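You operate a simulated robot arm through the tools that you are given. There is no shell and no other tool.

You are at the controls of a simulated robot arm. One attempt, no reset.

## Task
Take strap and guard off the short pack and put them on their blocks.
Fine: shut the strap cam, let the pull off, then open the cam. Where these are worked on the way, their far stop is far enough and under half their travel is too little: strap cam.

Only the result counts: the job must be done as asked and must still hold three seconds after the hand-in. Knocking over, shifting, dropping, spilling or breaking anything else fails it.

## Robot
A 6-joint arm with a two-finger parallel gripper, fixed in place. Base frame: the origin is at the foot of the arm, x ahead of it, y to its left, z up. Readings come in mm, rad, newtons and seconds.
With the tool pointing down near the work surface it reaches from about 580 to 940 mm from the base axis. Its first joint turns from -2.601 to 2.601 rad. Payload 3.43 kg.
Tool frame: the origin (TCP) lies between the finger pads and is the grasp point; the fingertips stand 34 mm ahead of it; z points along the fingers, y is the line along which they close. Largest opening 128 mm; finger width 24, thickness 12; the body of the gripper, 48 by 130 mm, starts 96 mm behind the TCP.
Orientation is that of the tool frame in the base frame, as [roll, pitch, yaw] about the fixed x, y, z axes, in that order (R = Rz(yaw) Ry(pitch) Rx(roll)). With the fingers straight down and closing along the base's y, the tool's x points along the base's -x, its y along +y and its z along -z.

## Interface
- The arm moves only by the tool step_arm. Its argument "increments" is a list of rows, each a list of 7 numbers: the shift along the tool's x, y, z in units of 25 mm (1.0 is 25 mm), then the turn, a rotation vector about the tool's x, y, z in units of 6 degrees (1.0 is 6 degrees), then the opening, from 0 (shut) to 1 (fully open). In form: [[x, y, z, ax, ay, az, grip], ...]. A call has 1 to 20 rows; each row shifts and turns the commanded pose from where the row before left it, along the tool's axes as they then stand. A call with a number of a shift or a turn outside -1 to 1 is refused whole. Rows are played at 5 a second. More than 50 mm and 0.15 rad between two rows, or a gripper value outside its range, and nothing of the call is played. Where a pose cannot be reached the arm comes as near as it can. A force on the tool above 40 N (or 10 N above the force at the start of the call, whichever is more), or a blocked arm, ends the call early, and 0.2 s more pass. The fingers move at their own pace (about 108 mm/s each) and stop on an object; they squeeze with about 32 N. The grip force told is the motor's: it shows also when the fingers shut on nothing. Time passes only in rows, and 0.2 s behind the last, so rows that do not move let the fingers close. The reply holds the time, the measured pose of the TCP, the force on the tool along the base axes, the opening and the grip force, in the units named above and with some noise, with the torque about the TCP (base axes, N m) and any sound that the robot's microphone picked up, and new pictures: "views" is both (left out), scene, wrist or none.
- Cameras (640 x 400 px; columns grow to the right, rows downward): "scene" is fixed at [222, -642.6, 1452.9]; the picture's right is [0.21, -0.98, 0.00], its down [-0.91, -0.20, -0.36] and it looks along [0.35, 0.08, -0.93] (base axes); focal length 214 px, centre (320, 200). "wrist" rides on the gripper at [76, -11, -160] in the tool frame; the picture's right is [0.15, 0.99, 0.00], its down [-0.88, 0.13, -0.46] and it looks along [-0.45, 0.07, 0.89] (tool axes); focal length 234 px, centre (320, 200). There is no depth. A picture from a camera that has moved, and an enlarged one, comes with that camera's place and axes in the base frame and with its lens. The place of the scene camera against the robot may be out by one fixed shift of up to 12 mm in any direction.
- slide_trunk(by): slides the trunk up (or, below 0, down) by that many mm; the arm rides with it, the base frame stays. It gives what a move gives, with no picture.
- inspect(camera, box): a new picture of the part [left, top, right, bottom] of that camera's present view, enlarged. No time passes.
- hand_in(): hands the job in; it is judged then, once.

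Nothing tells you positions but the pictures and the camera data. Unless the task says otherwise, let go and move clear before handing in.

The tools are called after "Call:" by a JSON object that holds its "name" and its "arguments". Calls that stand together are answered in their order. step_arm: Moves the arm, as the interface text tells. Its arguments: {"type":"object","properties":{"increments":{"type":"array","items":{"type":"array","items":{"type":"number"}}},"views":{"type":"string","enum":["both","scene","wrist","none"]}},"required":["increments"]} The other tools are called the same way: slide_trunk (by) slides the trunk up or down; inspect (camera, box) takes an enlarged picture of a part of a camera's view; hand_in () hands the job in.

At the start:

```text
t: 0.0
tcp_pos: [521.9, -443.9, 1135.5]
orientation: [3.142, -0.001, 3.141]
wrist_force: [-0.2, 0.1, 0.2]
torque: [0.01, -0.05, -0.01]
width: 128.1
gripper_force: 0.1
trunk travel left (down, up): [-625.0, 85.0]
```

scene: 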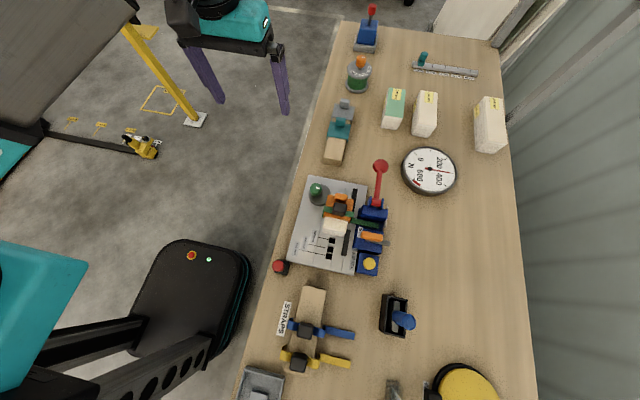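
wrist: 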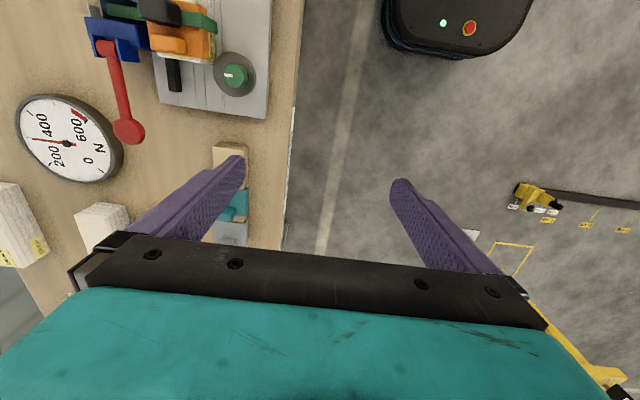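

I see a bench with a fixture plate at its centre holding packs with an orange strap and a green one, a red lever and a gauge. Blocks for straps and guards stand around it. I'll look closer before moving.

Call:
{"name": "inspect", "arguments": {"camera": "scene", "box": [270, 150, 430, 290]}}

Call:
{"name": "inspect", "arguments": {"camera": "scene", "box": [230, 270, 430, 400]}}

Call:
{"name": "inspect", "arguments": {"camera": "scene", "box": [310, 0, 530, 170]}}

Call:
{"name": "inspect", "arguments": {"camera": "wrist", "box": [80, 0, 290, 140]}}

```text
2.86 times, centred on (350, 220) of scene
camera zoom: at [222.0, -642.6, 1452.9], right [0.21, -0.98, 0.0], down [-0.91, -0.2, -0.36], along [0.35, 0.08, -0.93], focal length 613 px, centre (234, 143)
```

zoom: 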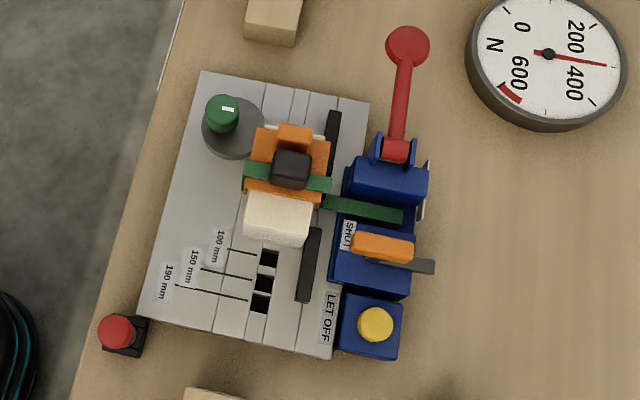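

```text
3.08 times, centred on (330, 335) of scene
camera zoom: at [222.0, -642.6, 1452.9], right [0.21, -0.98, 0.0], down [-0.91, -0.2, -0.36], along [0.35, 0.08, -0.93], focal length 660 px, centre (289, -215)
```

zoom: 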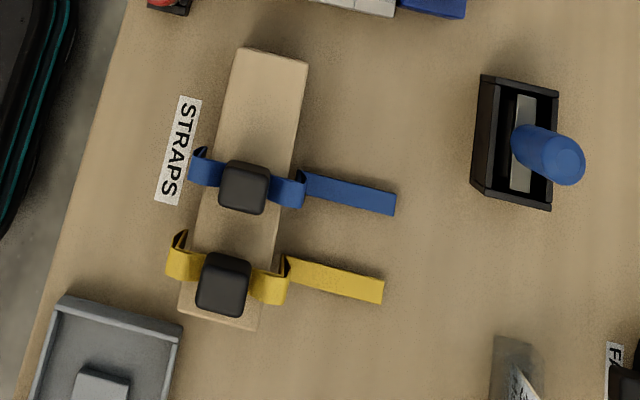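

```text
2.35 times, centred on (420, 85) of scene
camera zoom: at [222.0, -642.6, 1452.9], right [0.21, -0.98, 0.0], down [-0.91, -0.2, -0.36], along [0.35, 0.08, -0.93], focal length 505 px, centre (85, 471)
```

zoom: 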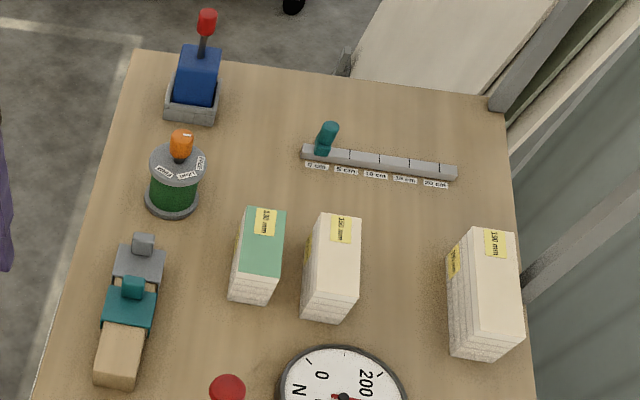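

```text
2.86 times, centred on (185, 70) of wrist
camera zoom: at [446.0, -454.5, 1295.2], right [-0.15, 0.99, 0.0], down [0.88, 0.13, 0.46], along [0.45, 0.07, -0.89], focal length 669 px, centre (706, 571)
```

zoom: 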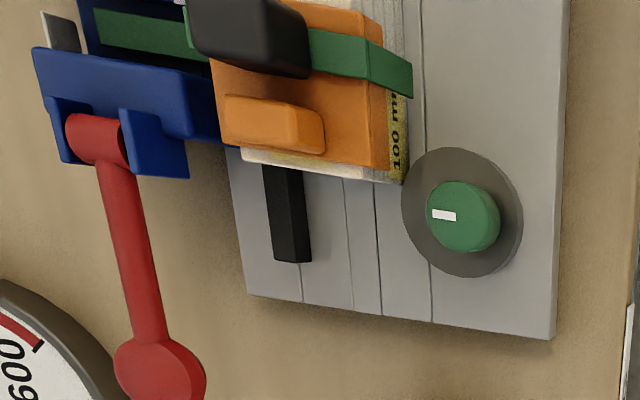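

The scene so far: the plate is aligned with the base axes, roughly x 260–540, y −535 to −730. The buckle's top is near [404, −653, 940], and the red lever knob is near [562, −745, 915]. I'll move the wrist camera over the fixture, staying high.

Call:
{"name": "step_arm", "arguments": {"increments": [[1, -1, 0, 0, 0, 0, 1], [1, -1, 0, 0, 0, 0, 1], [1, -1, 0, 0, 0, 0, 1], [1, -1, 0, 0, 0, 0, 1], [0.9, -1, 0, 0, 0, 0, 1], [0, -1, 0, 0, 0, 0, 1], [0, -1, 0, 0, 0, 0, 1], [0, -1, 0, 0, 0, 0, 1], [0, 0, 0, 0, 0, 0, 1]]}}

```text
t: 2.0
tcp_pos: [397.8, -641.0, 1135.4]
orientation: [-3.14, -0.003, 3.141]
wrist_force: [0.6, -0.6, 0.2]
torque: [0.01, 0.02, 0.0]
width: 127.8
gripper_force: 0.0
trunk travel left (down, up): [-625.0, 85.0]
camera wrist: at [322.4, -652.1, 1294.3], right [-0.15, 0.99, 0.0], down [0.88, 0.13, 0.46], along [0.45, 0.07, -0.89], focal length 234 px, centre (320, 200)
```

scene: 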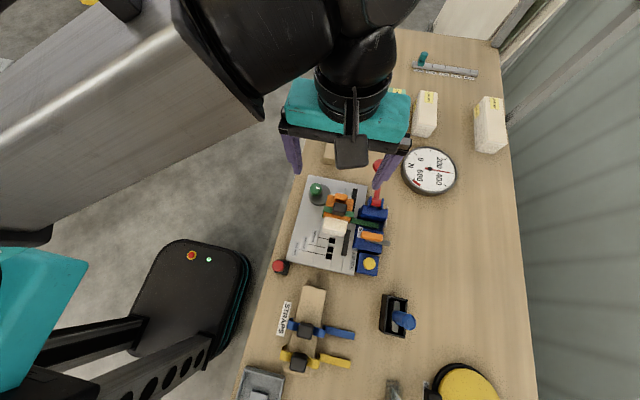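
wrist: 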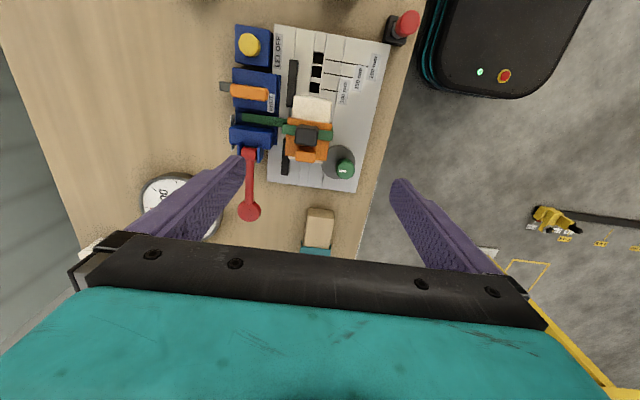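

Call:
{"name": "inspect", "arguments": {"camera": "wrist", "box": [210, 10, 400, 130]}}

Call:
{"name": "inspect", "arguments": {"camera": "wrist", "box": [210, 70, 300, 130]}}

Call:
{"name": "inspect", "arguments": {"camera": "wrist", "box": [220, 110, 380, 260]}}

```text
3.33 times, centred on (305, 70) of wrist
camera zoom: at [322.4, -652.1, 1294.3], right [-0.15, 0.99, 0.0], down [0.88, 0.13, 0.46], along [0.45, 0.07, -0.89], focal length 781 px, centre (370, 633)
```

zoom: 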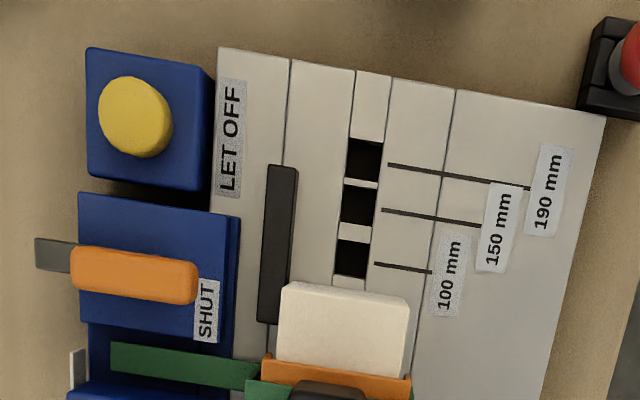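

```text
6.67 times, centred on (255, 100) of wrist
camera zoom: at [322.4, -652.1, 1294.3], right [-0.15, 0.99, 0.0], down [0.88, 0.13, 0.46], along [0.45, 0.07, -0.89], focal length 1561 px, centre (753, 867)
```

zoom: 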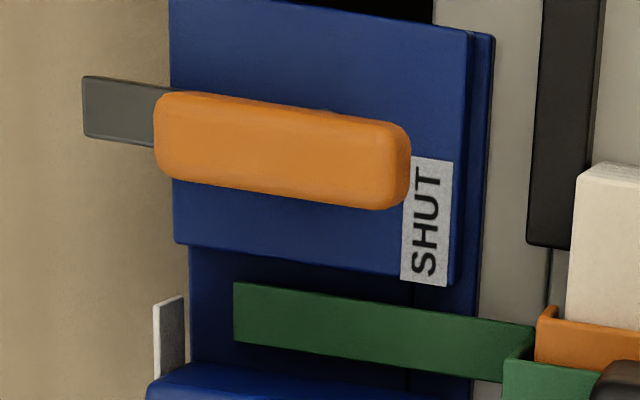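

```text
2.67 times, centred on (300, 185) of wrist
camera zoom: at [322.4, -652.1, 1294.3], right [-0.15, 0.99, 0.0], down [0.88, 0.13, 0.46], along [0.45, 0.07, -0.89], focal length 624 px, centre (373, 240)
```

zoom: 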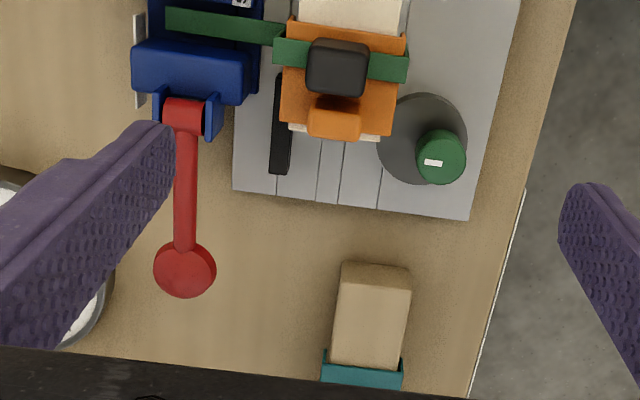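

The fixture is clearer from here: yellow LET OFF button, orange cam handle with a SHUT label, and a red pull lever. I'll go closer to judge the cam's geometry.

Call:
{"name": "step_arm", "arguments": {"increments": [[1, -1, 0.75, 0, 0, 0, 1], [1, -1, 0.75, 0, 0, 0, 1], [0.72, -1, 0.75, 0, 0, 0, 1], [0, -1, 0.75, 0, 0, 0, 1], [0, 0, 0, 0, 0, 0, 1]]}}

Call:
{"name": "inspect", "arguments": {"camera": "wrist", "box": [200, 60, 440, 210]}}

```text
t: 3.2
tcp_pos: [330.9, -744.0, 1061.3]
orientation: [-3.141, 0.0, 3.142]
wrist_force: [0.2, 0.6, -0.6]
torque: [-0.02, 0.03, -0.01]
width: 128.1
gripper_force: 0.1
trunk travel left (down, up): [-625.0, 85.0]
camera wrist: at [254.6, -755.0, 1221.4], right [-0.15, 0.99, 0.0], down [0.88, 0.13, 0.46], along [0.45, 0.07, -0.89], focal length 234 px, centre (320, 200)
```

scene: 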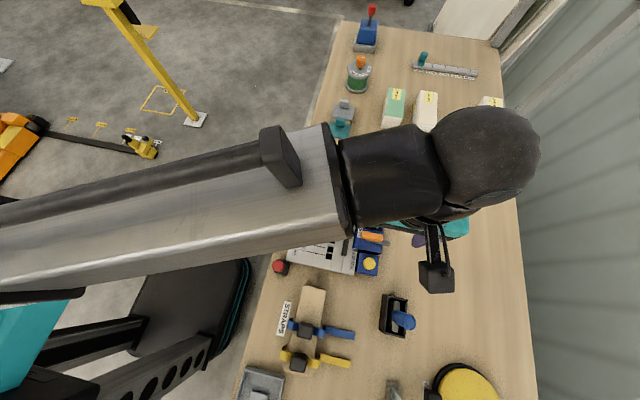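
wrist: 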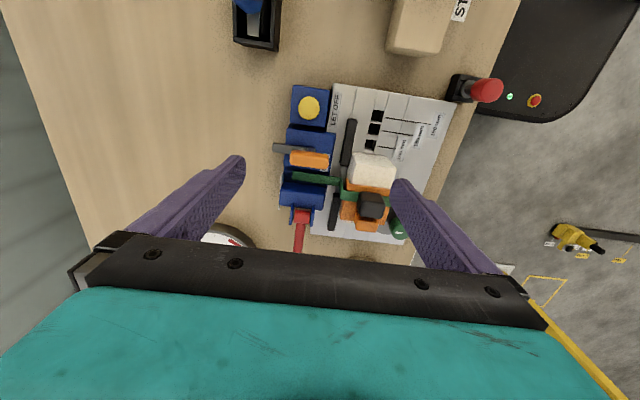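

```text
2.67 times, centred on (320, 135) of wrist
camera zoom: at [254.6, -755.0, 1221.4], right [-0.15, 0.99, 0.0], down [0.88, 0.13, 0.46], along [0.45, 0.07, -0.89], focal length 624 px, centre (320, 373)
```

zoom: 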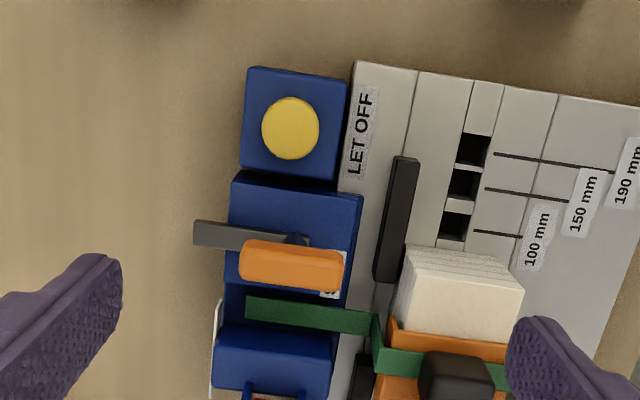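

The orange handle's top is near [354, −753, 906], and the grey bar end is near [354, −810, 873]. I need a profile view to see how the cam moves, so I'll tilt the wrist camera.

Call:
{"name": "step_arm", "arguments": {"increments": [[1, 0, 0.4, 0, -1, 0, 1], [1, 0, 0, 0, -1, 0, 1], [1, 0, 0, 0, -1, 0, 1], [0.6, 0, 0, 0, -1, 0, 1], [0, 0, 0, 0, -1, 0, 1], [0, 0, 0, 0, -1, 0, 1], [0, 0, 0, 0, -0.67, 0, 1], [0, 0, 0, 0, 0, 0, 1]]}}

Call:
{"name": "inspect", "arguments": {"camera": "wrist", "box": [200, 60, 440, 210]}}

```text
t: 5.0
tcp_pos: [242.5, -742.4, 1038.6]
orientation: [-3.141, 0.699, -3.141]
wrist_force: [-0.1, -0.4, 0.3]
torque: [0.0, 0.02, 0.01]
width: 128.3
gripper_force: 0.0
trunk travel left (down, up): [-625.0, 85.0]
camera wrist: at [82.3, -755.1, 1111.0], right [-0.11, 0.99, -0.09], down [0.38, 0.13, 0.92], along [0.92, 0.07, -0.39], focal length 234 px, centre (320, 200)
```

scene: 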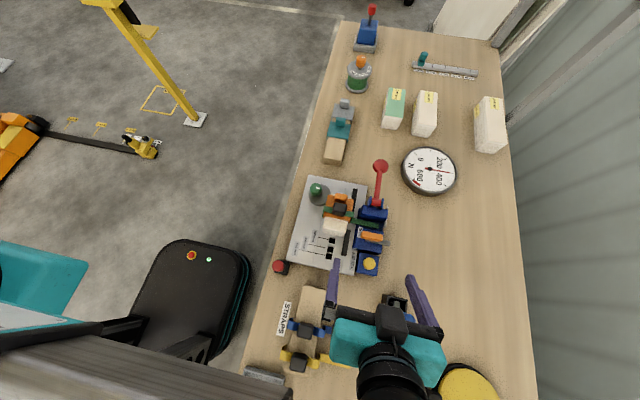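
wrist: 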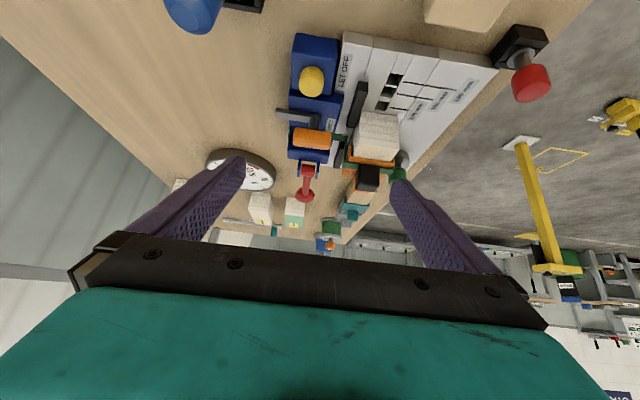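

```text
2.67 times, centred on (320, 135) of wrist
camera zoom: at [82.3, -755.1, 1111.0], right [-0.11, 0.99, -0.09], down [0.38, 0.13, 0.92], along [0.92, 0.07, -0.39], focal length 624 px, centre (320, 373)
```

zoom: 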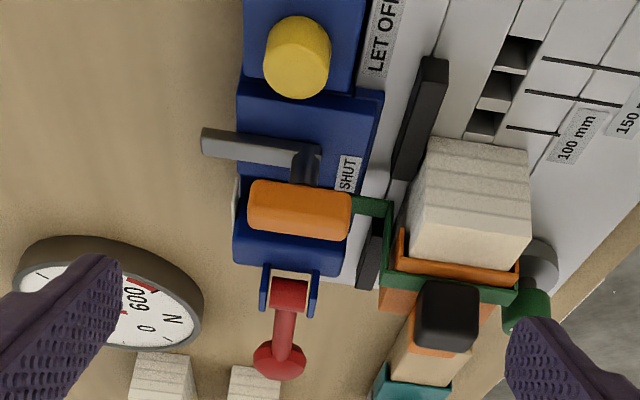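

Upside-down profile view: the cam is a grey bar on the blue block with an upright post and an orange grip on top, which looks like a slide along y with SHUT at its +y end. I'll zoom in for precise heights.

Call:
{"name": "inspect", "arguments": {"camera": "wrist", "box": [264, 90, 360, 150]}}

Call:
{"name": "inspect", "arguments": {"camera": "wrist", "box": [330, 100, 426, 200]}}

Call:
{"name": "inspect", "arguments": {"camera": "scene", "box": [340, 180, 404, 220]}}

Call:
{"name": "inspect", "arguments": {"camera": "scene", "box": [300, 170, 400, 260]}}

```text
6.67 times, centred on (312, 120) of wrist
camera zoom: at [82.3, -755.1, 1111.0], right [-0.11, 0.99, -0.09], down [0.38, 0.13, 0.92], along [0.92, 0.07, -0.39], focal length 1561 px, centre (373, 733)
```

zoom: 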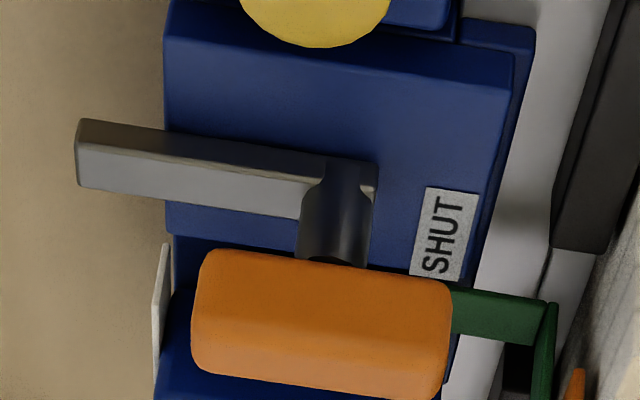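

```text
4.00 times, centred on (378, 150) of wrist
camera zoom: at [82.3, -755.1, 1111.0], right [-0.11, 0.99, -0.09], down [0.38, 0.13, 0.92], along [0.92, 0.07, -0.39], focal length 937 px, centre (88, 400)
```

zoom: 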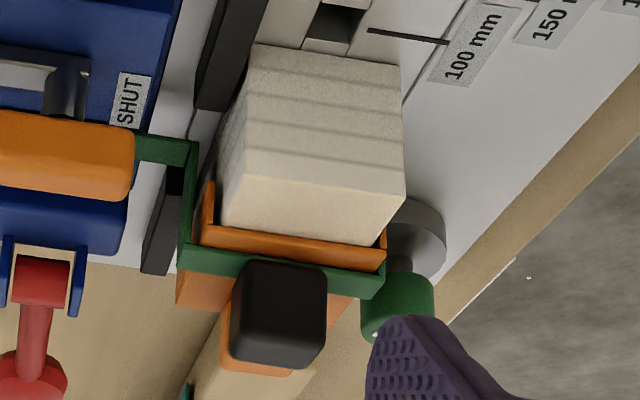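

```text
10.00 times, centred on (372, 200) of scene
camera zoom: at [222.0, -642.6, 1452.9], right [0.21, -0.98, 0.0], down [-0.91, -0.2, -0.36], along [0.35, 0.08, -0.93], focal length 2145 px, centre (-200, 200)
```

zoom: 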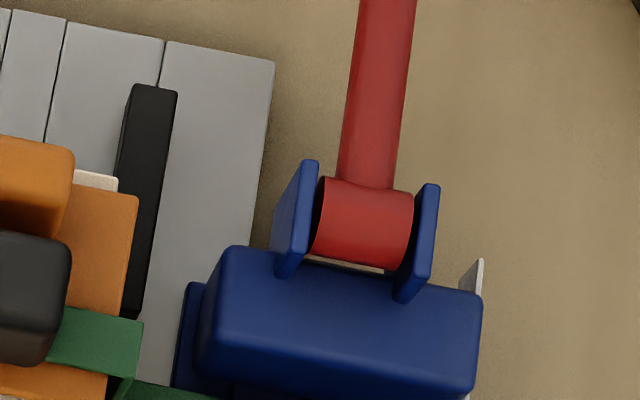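

```text
4.44 times, centred on (350, 215) of scene
camera zoom: at [222.0, -642.6, 1452.9], right [0.21, -0.98, 0.0], down [-0.91, -0.2, -0.36], along [0.35, 0.08, -0.93], focal length 953 px, centre (187, 133)
```

zoom: 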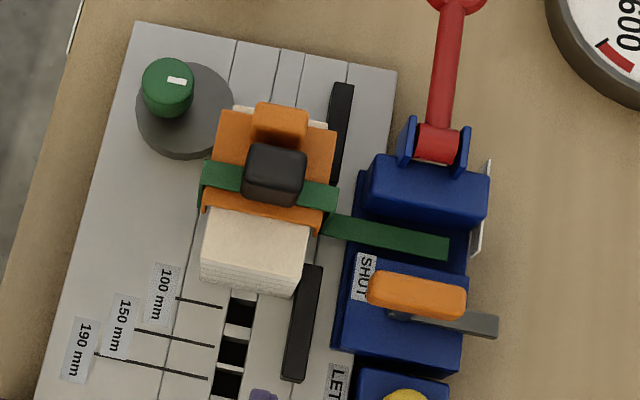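

The orange grip spans z ≈ 895–916, x ≈ 344–364, y ≈ −781 to −726, on a post at about [354, −753]. I'll straighten the tool and yaw 90° so the fingers close along x.

Call:
{"name": "step_arm", "arguments": {"increments": [[0, 0, 0, 0, 1, 0, 1], [0, 0, 0, 0, 1, 0, 1], [0, 0, 0, 0, 1, 0, 1], [0, 0, 0, 0, 1, 0, 1], [0, 0, 0, 0, 1, 0, 1], [0, 0, 0, 0, 1, 0, 1], [0, 0, 0, 0, 0.67, 0, 1], [0, 0, 0, 0, 0, 1, 1], [0, 0, 0, 0, 0, 1, 1], [0, 0, 0, 0, 0, 1, 1], [0, 0, 0, 0, 0, 1, 1], [0, 0, 0, 0, 0, 1, 1], [0, 0, 0, 0, 0, 1, 1], [0, 0, 0, 0, 0, 1, 1], [0, 0, 0, 0, 0, 1, 1], [0, 0, 0, 0, 0, 1, 1], [0, 0, 0, 0, 0, 1, 1], [0, 0, 0, 0, 0, 1, 1], [0, 0, 0, 0, 0, 1, 1], [0, 0, 0, 0, 0, 1, 1]], "views": "none"}}

Call:
{"name": "step_arm", "arguments": {"increments": [[0, 0, 0, 0, 0, 1, 1], [0, 0, 0, 0, 0, 1, 0.4], [0, 0, 0, 0, 0, 0, 0.4]]}}

```text
t: 9.2
tcp_pos: [243.5, -743.3, 1039.7]
orientation: [3.141, 0.001, 1.779]
wrist_force: [0.5, 1.2, -0.1]
torque: [0.01, 0.01, 0.03]
width: 128.2
gripper_force: 0.1
trunk travel left (down, up): [-625.0, 85.0]
```

```text
t: 10.0
tcp_pos: [242.7, -742.6, 1039.5]
orientation: [-3.141, 0.0, 1.569]
wrist_force: [-0.7, -0.1, -1.0]
torque: [0.0, 0.0, 0.01]
width: 51.0
gripper_force: 0.1
trunk travel left (down, up): [-625.0, 85.0]
camera wrist: at [231.7, -667.0, 1198.0], right [0.99, 0.14, 0.0], down [0.13, -0.88, 0.46], along [0.07, -0.45, -0.89], focal length 234 px, centre (320, 200)
```

scene: 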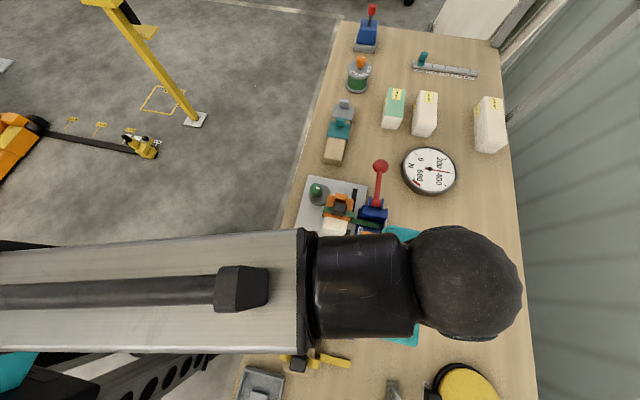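
wrist: 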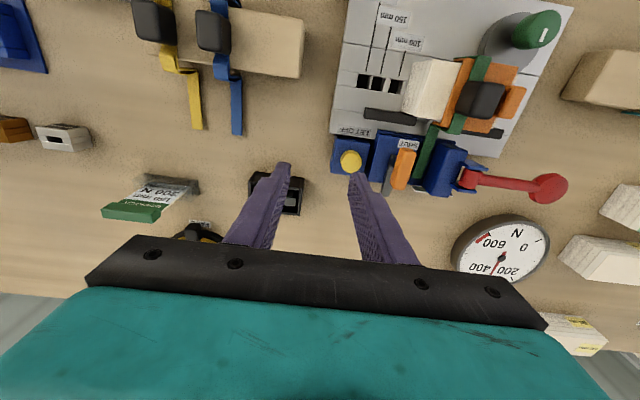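

Tool now closes along x. I'll move above the orange cam grip and check alignment.

Call:
{"name": "step_arm", "arguments": {"increments": [[0, 1, 0, 0, 0, 0, 0.45], [0, 1, 0, 0, 0, 0, 0.45], [0, 1, 0, 0, 0, 0, 0.45], [-0.42, 1, 0, 0, 0, 0, 0.45], [0, 0.46, 1, 0, 0, 0, 0.45], [0, 0, 1, 0, 0, 0, 0.45], [0, 0, 0, 0, 0, 0, 0.45]]}}

Call:
{"name": "inspect", "arguments": {"camera": "wrist", "box": [224, 80, 416, 230]}}

```text
t: 11.6
tcp_pos: [354.2, -753.2, 989.3]
orientation: [3.141, 0.001, 1.57]
wrist_force: [-0.1, 0.1, 0.4]
torque: [0.0, -0.01, 0.04]
width: 57.5
gripper_force: 0.0
trunk travel left (down, up): [-625.0, 85.0]
camera wrist: at [342.7, -677.7, 1148.5], right [0.99, 0.15, 0.0], down [0.13, -0.88, 0.46], along [0.07, -0.45, -0.89], focal length 234 px, centre (320, 200)
```

scene: 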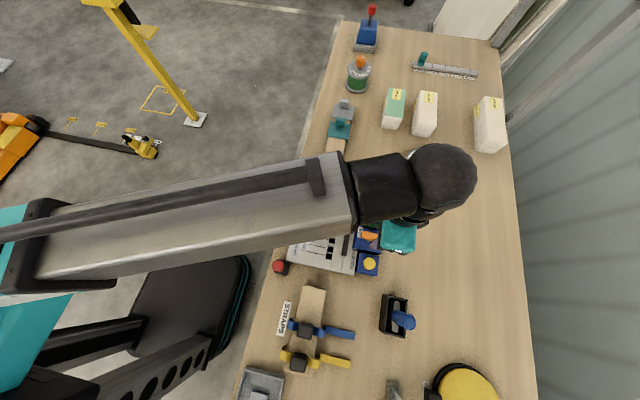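
wrist: 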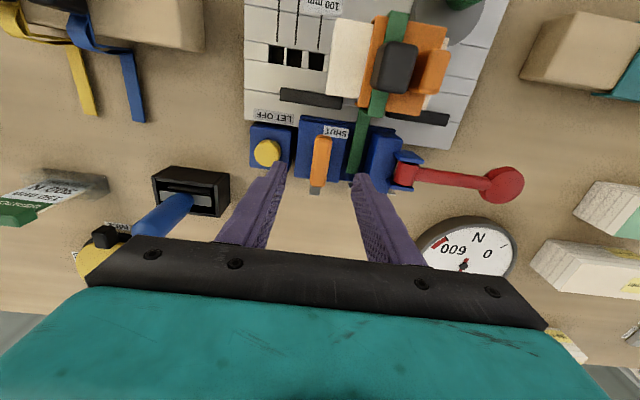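

```text
2.67 times, centred on (320, 155) of wrist
camera zoom: at [342.7, -677.7, 1148.5], right [0.99, 0.15, 0.0], down [0.13, -0.88, 0.46], along [0.07, -0.45, -0.89], focal length 624 px, centre (320, 320)
```

zoom: 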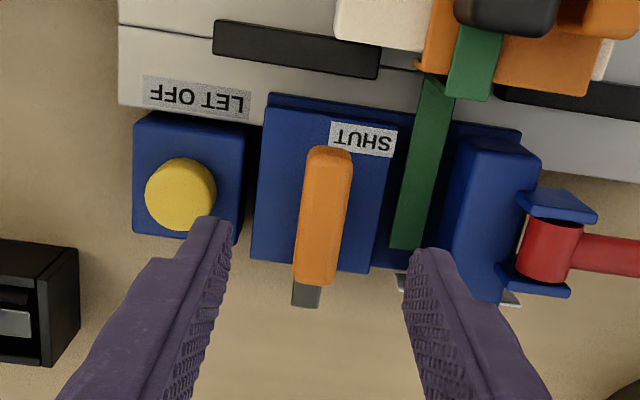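

Handle centre confirmed at about [356, −752], with the strap tail at x ≈ 399, clear of the fingers. I'll descend with a narrower opening and grip.

Call:
{"name": "step_arm", "arguments": {"increments": [[0, 0.06, 1, 0, 0, 0, 0.32], [0, 0, 1, 0, 0, 0, 0.32], [0, 0, 1, 0, 0, 0, 0.32], [0, 0, 0, 0, 0, 0, 0.32], [0, 0, 0, 0, 0, 0, 0], [0, 0, 0, 0, 0, 0, 0], [0, 0, 0, 0, 0, 0, 0]]}}

Call:
{"name": "inspect", "arguments": {"camera": "wrist", "box": [224, 80, 416, 230]}}

```text
t: 13.2
tcp_pos: [356.7, -752.9, 914.7]
orientation: [-3.139, 0.001, 1.571]
wrist_force: [-10.2, 4.8, -5.2]
torque: [-0.57, 0.04, 0.01]
width: 17.9
gripper_force: 45.1
trunk travel left (down, up): [-625.0, 85.0]
camera wrist: at [343.8, -677.1, 1074.8], right [0.99, 0.15, 0.0], down [0.13, -0.88, 0.45], along [0.07, -0.45, -0.89], focal length 234 px, centre (320, 200)
```

scene: 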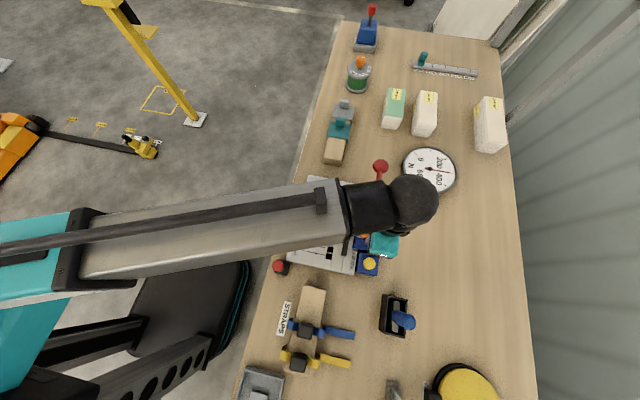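
wrist: 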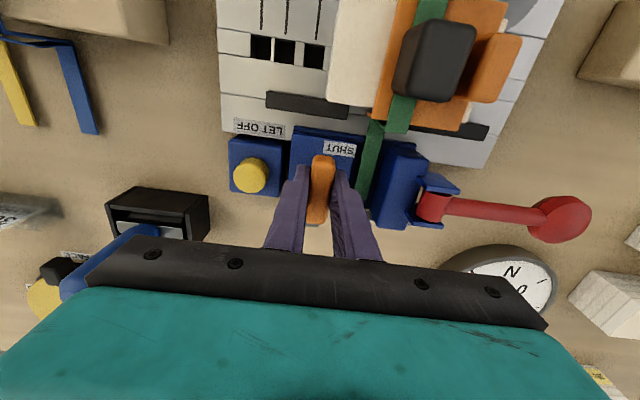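

```text
2.67 times, centred on (320, 155) of wrist
camera zoom: at [343.8, -677.1, 1074.8], right [0.99, 0.15, 0.0], down [0.13, -0.88, 0.45], along [0.07, -0.45, -0.89], focal length 624 px, centre (320, 320)
```

zoom: 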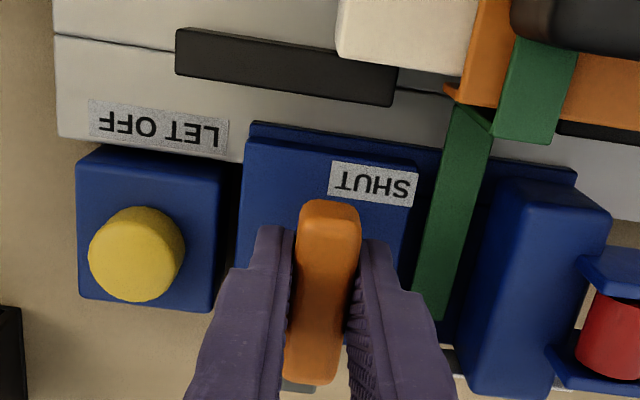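

Gripped at 18 mm width. I'll test the slide hypothesis with a small +y push and watch the force.

Call:
{"name": "step_arm", "arguments": {"increments": [[0.12, 0, 0, 0, 0, 0, 0], [0.12, 0, 0, 0, 0, 0, 0], [0, 0, 0, 0, 0, 0, 0]], "views": "none"}}

```text
t: 14.0
tcp_pos: [353.9, -752.0, 915.0]
orientation: [3.141, 0.007, 1.569]
wrist_force: [-5.8, -34.9, 13.0]
torque: [-0.2, 0.27, 0.05]
width: 17.9
gripper_force: 45.0
trunk travel left (down, up): [-625.0, 85.0]
```

+y is blocked at once with 35 N, so it isn't a slide that way; the round post suggests a turn about the vertical. I'll undo the push and try a small twist.

Call:
{"name": "step_arm", "arguments": {"increments": [[-0.24, 0, 0, 0, 0, 0, 0], [0, 0, 0, 0, 0, 0, 0], [0, 0, 0, 0, 0, -0.5, 0], [0, 0, 0, 0, 0, -0.5, 0], [0, 0, 0, 0, 0, 0, 0]]}}

Call:
{"name": "inspect", "arguments": {"camera": "wrist", "box": [224, 80, 416, 230]}}

```text
t: 15.2
tcp_pos: [354.8, -751.9, 914.9]
orientation: [3.139, -0.001, 1.676]
wrist_force: [-3.0, -4.5, 25.1]
torque: [0.95, 0.38, -0.03]
width: 18.1
gripper_force: 44.4
trunk travel left (down, up): [-625.0, 85.0]
camera wrist: at [335.1, -677.9, 1074.4], right [0.97, 0.25, 0.0], down [0.22, -0.86, 0.46], along [0.12, -0.44, -0.89], focal length 234 px, centre (320, 200)
```

scene: 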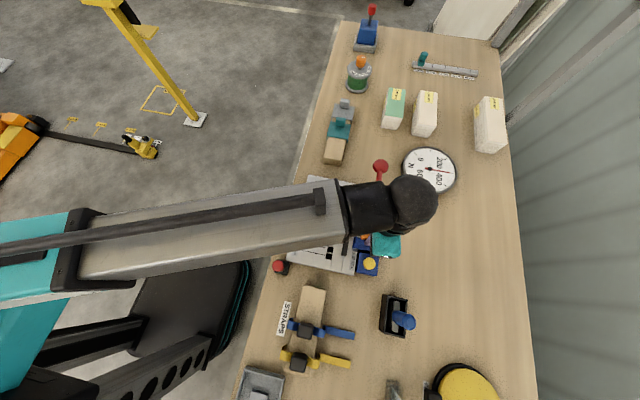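
wrist: 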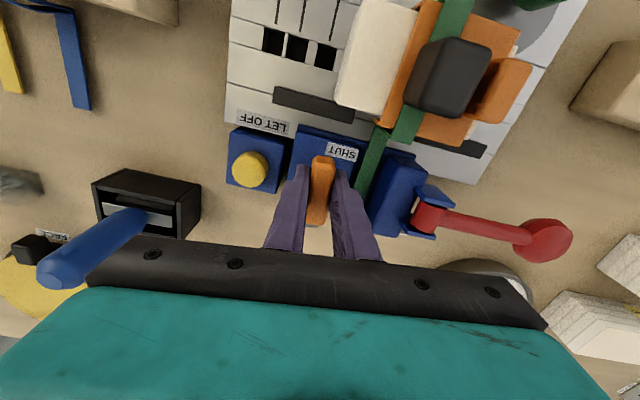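

```text
2.67 times, centred on (320, 155) of wrist
camera zoom: at [335.1, -677.9, 1074.4], right [0.97, 0.25, 0.0], down [0.22, -0.86, 0.46], along [0.12, -0.44, -0.89], focal length 624 px, centre (320, 320)
```

zoom: 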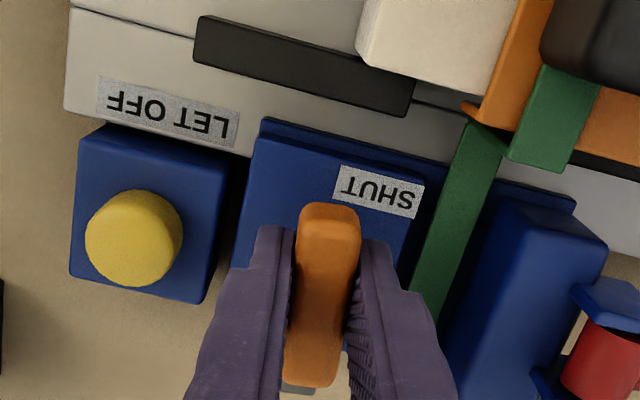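

The handle turned 6° with the tool at almost no torque, so it's a rotary cam. I'll continue slowly in this direction and watch the arm.

Call:
{"name": "step_arm", "arguments": {"increments": [[0, 0, -0.04, 0, 0, 0, 0], [0, 0, 0, 0, 0, -0.7, 0], [0, 0, 0, 0, 0, -0.7, 0], [0, 0, 0, 0, 0, -0.7, 0], [0, 0, 0, 0, 0, -0.7, 0], [0, 0, 0, 0, 0, 0, 0]]}}

Call:
{"name": "inspect", "arguments": {"camera": "wrist", "box": [224, 80, 416, 230]}}

Call:
{"name": "inspect", "arguments": {"camera": "scene", "box": [330, 190, 426, 290]}}

```text
t: 16.6
tcp_pos: [352.4, -752.3, 915.2]
orientation: [-3.14, -0.004, 1.968]
wrist_force: [-16.0, 14.5, 3.8]
torque: [-0.95, -0.28, 0.02]
width: 17.5
gripper_force: 44.3
trunk travel left (down, up): [-625.0, 85.0]
camera wrist: at [314.0, -687.1, 1074.5], right [0.85, 0.52, 0.0], down [0.46, -0.76, 0.45], along [0.24, -0.39, -0.89], focal length 234 px, centre (320, 200)
```

scene: 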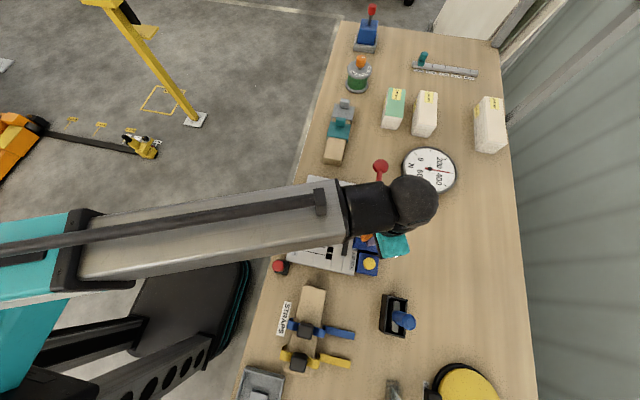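
wrist: 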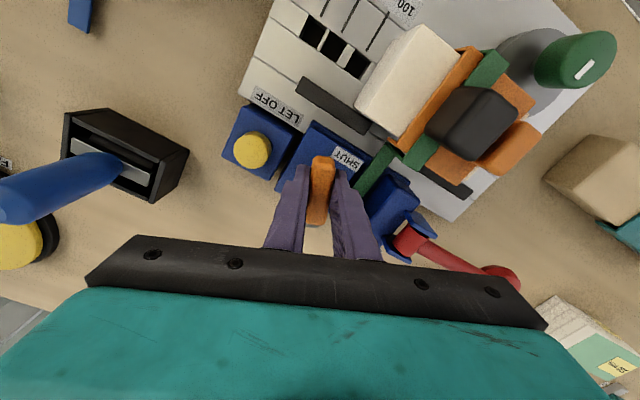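

```text
2.67 times, centred on (320, 155) of wrist
camera zoom: at [314.0, -687.1, 1074.5], right [0.85, 0.52, 0.0], down [0.46, -0.76, 0.45], along [0.24, -0.39, -0.89], focal length 624 px, centre (320, 320)
```

zoom: 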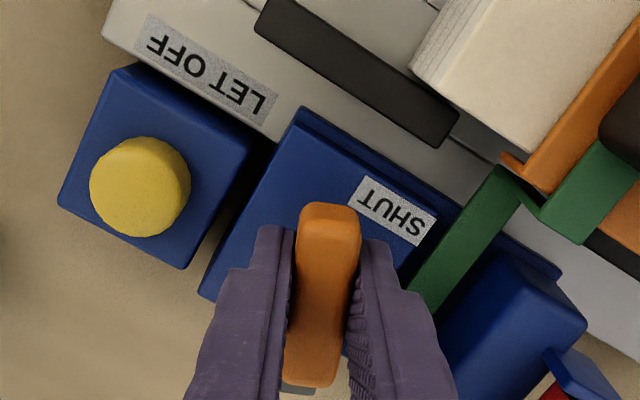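

```text
4.00 times, centred on (378, 240) of scene
camera zoom: at [222.0, -642.6, 1452.9], right [0.21, -0.98, 0.0], down [-0.91, -0.2, -0.36], along [0.35, 0.08, -0.93], focal length 858 px, centre (88, 40)
```

zoom: 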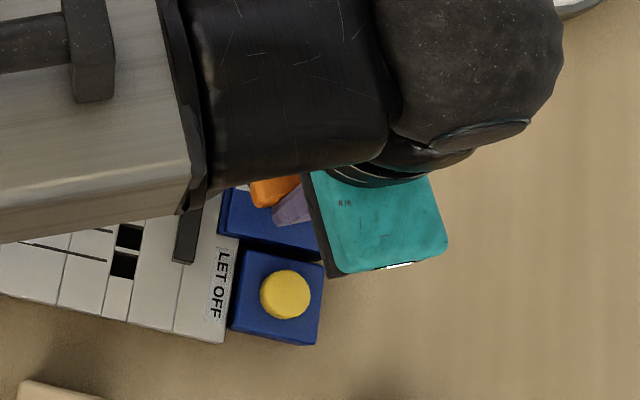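

The handle has turned about 23° and follows cleanly. The shaft is slightly off my commanded centre, so I'll correct that and keep turning.

Call:
{"name": "step_arm", "arguments": {"increments": [[0.068, -0.058, 0, 0, 0, 0, 0], [0, 0, 0, 0, 0, -0.7, 0], [0, 0, 0, 0, 0, -0.7, 0], [0, 0, 0, 0, 0, -0.7, 0], [0, 0, 0, 0, 0, -0.7, 0], [0, 0, 0, 0, 0, 0, 0]], "views": "wrist"}}

Call:
{"name": "inspect", "arguments": {"camera": "wrist", "box": [224, 80, 416, 230]}}

```text
t: 18.0
tcp_pos: [353.4, -752.7, 914.6]
orientation: [-3.141, 0.001, 2.262]
wrist_force: [-7.6, -1.2, 9.6]
torque: [0.78, 0.64, -0.02]
width: 17.6
gripper_force: 44.1
trunk travel left (down, up): [-625.0, 85.0]
camera wrist: at [295.8, -701.2, 1074.2], right [0.67, 0.74, 0.0], down [0.66, -0.59, 0.46], along [0.34, -0.31, -0.89], focal length 234 px, centre (320, 200)
```

wrist: 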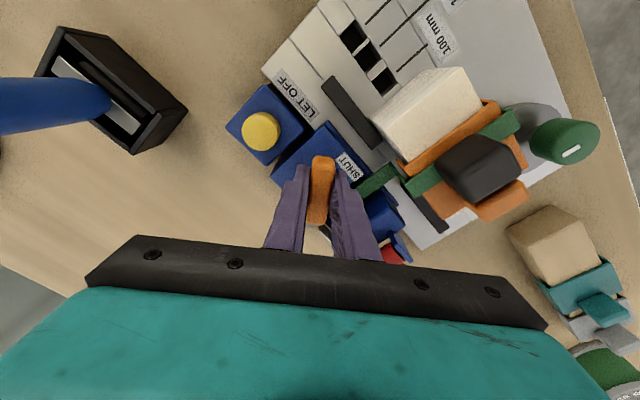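

```text
2.67 times, centred on (320, 155) of wrist
camera zoom: at [295.8, -701.2, 1074.2], right [0.67, 0.74, 0.0], down [0.66, -0.59, 0.46], along [0.34, -0.31, -0.89], focal length 624 px, centre (320, 320)
```

zoom: 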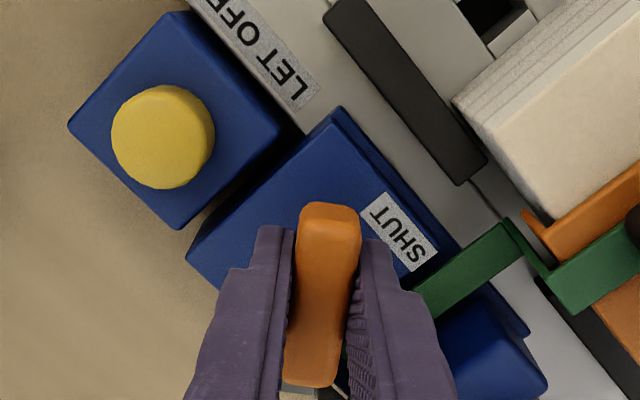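

About 40° turned, still free. Continuing.

Call:
{"name": "step_arm", "arguments": {"increments": [[0, 0, 0, 0, 0, -0.7, 0], [0, 0, 0, 0, 0, -0.7, 0], [0, 0, 0, 0, 0, -0.7, 0], [0, 0, 0, 0, 0, -0.7, 0], [0, 0, 0, 0, 0, 0, 0]], "views": "wrist"}}

Call:
{"name": "inspect", "arguments": {"camera": "wrist", "box": [224, 80, 416, 230]}}

```text
t: 19.2
tcp_pos: [352.0, -753.3, 916.4]
orientation: [-3.139, 0.002, 2.556]
wrist_force: [-9.4, -12.8, 14.4]
torque: [0.08, -0.01, -0.02]
width: 17.9
gripper_force: 45.2
trunk travel left (down, up): [-625.0, 85.0]
camera wrist: at [282.8, -720.4, 1074.2], right [0.42, 0.91, 0.0], down [0.81, -0.38, 0.46], along [0.41, -0.2, -0.89], focal length 234 px, centre (320, 200)
```

wrist: 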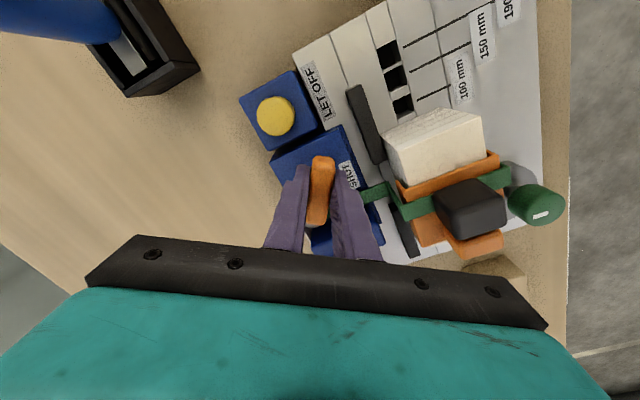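

```text
2.67 times, centred on (320, 155) of wrist
camera zoom: at [282.8, -720.4, 1074.2], right [0.42, 0.91, 0.0], down [0.81, -0.38, 0.46], along [0.41, -0.2, -0.89], focal length 624 px, centre (320, 320)
```

zoom: 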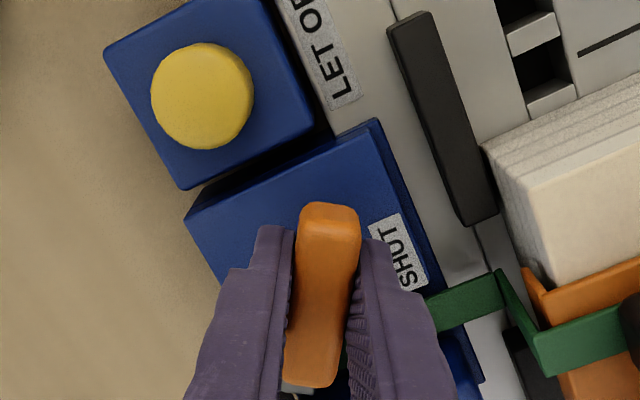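

56° now, torque still near zero. Continuing toward the stop.

Call:
{"name": "step_arm", "arguments": {"increments": [[0, 0, 0, 0, 0, -0.7, 0], [0, 0, 0, 0, 0, -0.7, 0], [0, 0, 0, 0, 0, -0.7, 0], [0, 0, 0, 0, 0, -0.7, 0], [0, 0, 0, 0, 0, 0, 0]], "views": "wrist"}}

Call:
{"name": "inspect", "arguments": {"camera": "wrist", "box": [224, 80, 416, 230]}}

```text
t: 20.4
tcp_pos: [351.7, -754.2, 915.0]
orientation: [-3.137, 0.002, 2.848]
wrist_force: [-7.3, -29.3, 20.2]
torque: [0.5, 0.02, -0.08]
width: 17.4
gripper_force: 45.2
trunk travel left (down, up): [-625.0, 85.0]
camera wrist: at [276.0, -742.1, 1074.0], right [0.15, 0.99, 0.0], down [0.88, -0.13, 0.46], along [0.45, -0.07, -0.89], focal length 234 px, centre (320, 200)
```

wrist: 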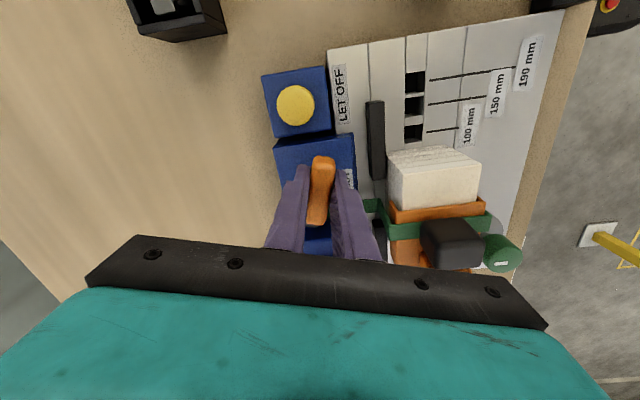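

```text
2.67 times, centred on (320, 155) of wrist
camera zoom: at [276.0, -742.1, 1074.0], right [0.15, 0.99, 0.0], down [0.88, -0.13, 0.46], along [0.45, -0.07, -0.89], focal length 624 px, centre (320, 320)
```

zoom: 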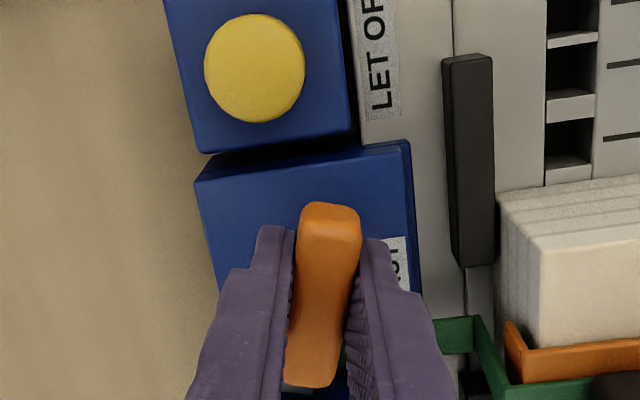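

73°. I'll relieve the side load a little and continue.

Call:
{"name": "step_arm", "arguments": {"increments": [[-0.017, -0.06, -0.02, 0, 0, 0, 0], [0, 0, 0, 0, 0, -0.6, 0], [0, 0, 0, 0, 0, -0.6, 0], [0, 0, 0, 0, 0, -0.6, 0], [0, 0, 0, 0, 0, -0.6, 0], [0, 0, 0, 0, 0, 0, 0]], "views": "wrist"}}

Call:
{"name": "inspect", "arguments": {"camera": "wrist", "box": [224, 80, 416, 230]}}

```text
t: 21.8
tcp_pos: [352.0, -754.8, 914.7]
orientation: [-3.138, 0.0, 3.099]
wrist_force: [-13.4, -20.5, 12.2]
torque: [0.0, -0.98, -0.01]
width: 17.8
gripper_force: 45.2
trunk travel left (down, up): [-625.0, 85.0]
camera wrist: at [275.7, -762.7, 1074.0], right [-0.11, 0.99, 0.0], down [0.89, 0.09, 0.46], along [0.45, 0.05, -0.89], focal length 234 px, centre (320, 200)
```

wrist: 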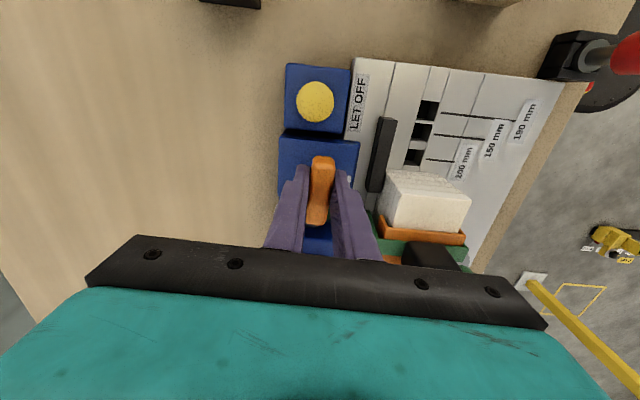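

```text
2.67 times, centred on (320, 155) of wrist
camera zoom: at [275.7, -762.7, 1074.0], right [-0.11, 0.99, 0.0], down [0.89, 0.09, 0.46], along [0.45, 0.05, -0.89], focal length 624 px, centre (320, 320)
```

zoom: 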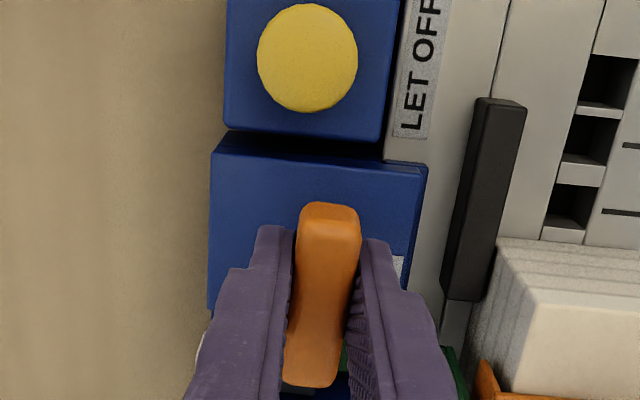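

88° turned. I'll try a few more degrees to reach the far stop.

Call:
{"name": "step_arm", "arguments": {"increments": [[0.03, -0.04, 0, 0, 0, 0, 0], [0, 0, 0, 0, 0, -0.4, 0], [0, 0, 0, 0, 0, -0.4, 0], [0, 0, 0, 0, 0, -0.4, 0], [0, 0, 0, 0, 0, 0, 0]], "views": "none"}}

```text
t: 23.0
tcp_pos: [351.8, -755.4, 914.2]
orientation: [-3.14, 0.001, -3.057]
wrist_force: [-5.1, -13.1, 7.9]
torque: [-0.23, 0.11, -1.41]
width: 19.2
gripper_force: 44.7
trunk travel left (down, up): [-625.0, 85.0]
```

Torque rose to −1.4 N·m near 92°, so the far stop is reached. I'll relieve the twist, let go, lift, and check the cam and gauge.

Call:
{"name": "step_arm", "arguments": {"increments": [[0, 0, 0, 0, 0, 0.6, 0], [0, 0, 0, 0, 0, 0, 0.35], [0, 0, 0, 0, 0, 0, 0.35], [0, 0, -1, 0, 0, 0, 0.35], [0, 0, -1, 0, 0, 0, 0.35], [1, 0, -1, 0, 0, 0, 0.35], [1, 0, -1, 0, 0, 0, 0.35], [1, 0, 0, 0, 0, 0, 0.35]]}}

Call:
{"name": "inspect", "arguments": {"camera": "wrist", "box": [224, 80, 416, 230]}}

Call:
{"name": "inspect", "arguments": {"camera": "scene", "box": [340, 130, 480, 290]}}

```text
t: 24.8
tcp_pos: [277.1, -754.5, 1015.0]
orientation: [-3.141, 0.0, -3.12]
wrist_force: [-0.1, 0.1, -0.6]
torque: [-0.03, -0.02, -0.01]
width: 44.6
gripper_force: 0.0
trunk travel left (down, up): [-625.0, 85.0]
camera wrist: at [201.3, -767.5, 1174.1], right [-0.17, 0.99, 0.0], down [0.88, 0.15, 0.46], along [0.45, 0.08, -0.89], focal length 234 px, centre (320, 200)
```

scene: 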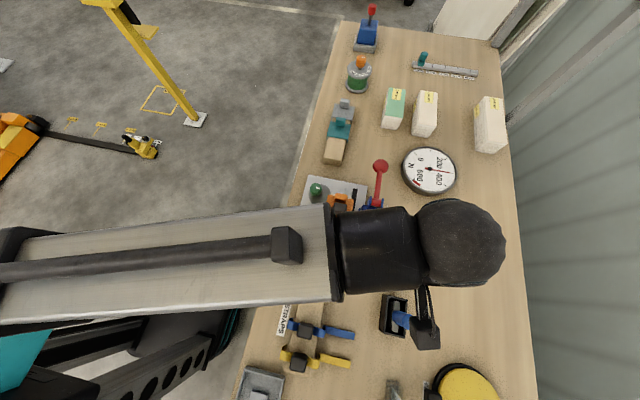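
wrist: 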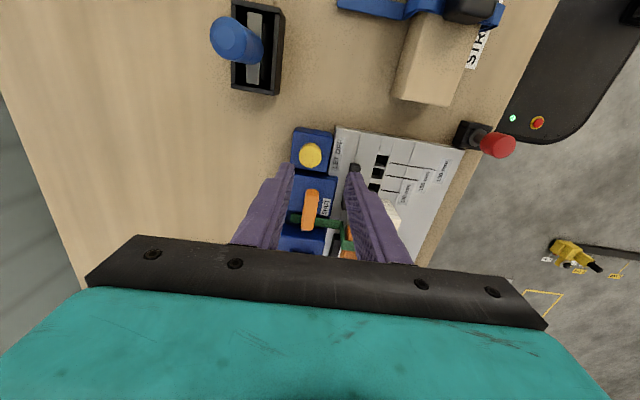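

```text
2.67 times, centred on (320, 155) of wrist
camera zoom: at [201.3, -767.5, 1174.1], right [-0.17, 0.99, 0.0], down [0.88, 0.15, 0.46], along [0.45, 0.08, -0.89], focal length 624 px, centre (320, 320)
```

zoom: 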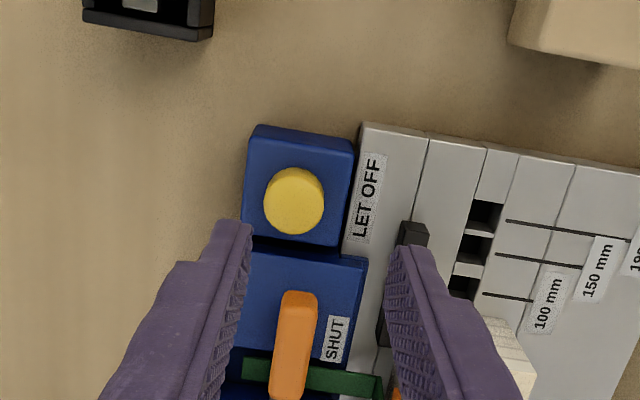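

```text
2.50 times, centred on (410, 210) of scene
camera zoom: at [222.0, -642.6, 1452.9], right [0.21, -0.98, 0.0], down [-0.91, -0.2, -0.36], along [0.35, 0.08, -0.93], focal length 536 px, centre (95, 175)
```

zoom: 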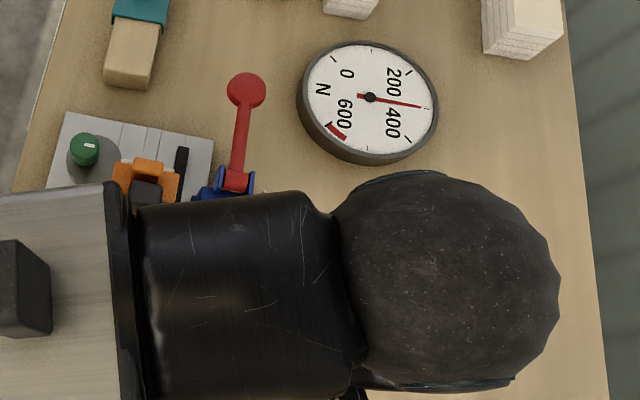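

The cam is shut, with its bar across the strap. Next is the yellow LET OFF button near [293, −764, top ≈ 875]; I'll close the fingers and descend onto it.

Call:
{"name": "step_arm", "arguments": {"increments": [[-0.64, -0.38, 0, 0, 0, 0, 0], [0, 0, 0, 0, 0, 0, 0], [0, 0, 1, 0, 0, 0, 0], [0, 0, 1, 0, 0, 0, 0], [0, 0, 1, 0, 0, 0, 0], [0, 0, 0.4, 0, 0, 0, 0], [0, 0, 0, 0, 0, 0, 0]], "views": "wrist"}}

Call:
{"name": "inspect", "arguments": {"camera": "wrist", "box": [224, 80, 416, 230]}}

```text
t: 26.4
tcp_pos: [292.4, -765.9, 928.6]
orientation: [-3.141, 0.0, -3.121]
wrist_force: [0.2, -0.2, -0.1]
torque: [0.04, 0.02, -0.01]
width: 0.0
gripper_force: 32.3
trunk travel left (down, up): [-625.0, 85.0]
camera wrist: at [217.5, -778.4, 1088.7], right [-0.17, 0.99, 0.0], down [0.88, 0.15, 0.46], along [0.45, 0.08, -0.89], focal length 234 px, centre (320, 200)
```

wrist: 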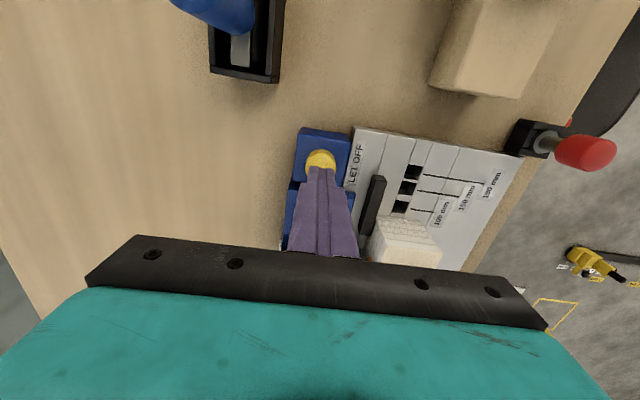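

```text
2.67 times, centred on (320, 155) of wrist
camera zoom: at [217.5, -778.4, 1088.7], right [-0.17, 0.99, 0.0], down [0.88, 0.15, 0.46], along [0.45, 0.08, -0.89], focal length 624 px, centre (320, 320)
```

zoom: 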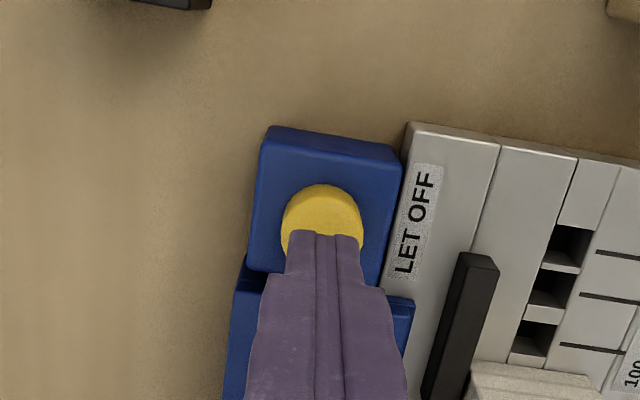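

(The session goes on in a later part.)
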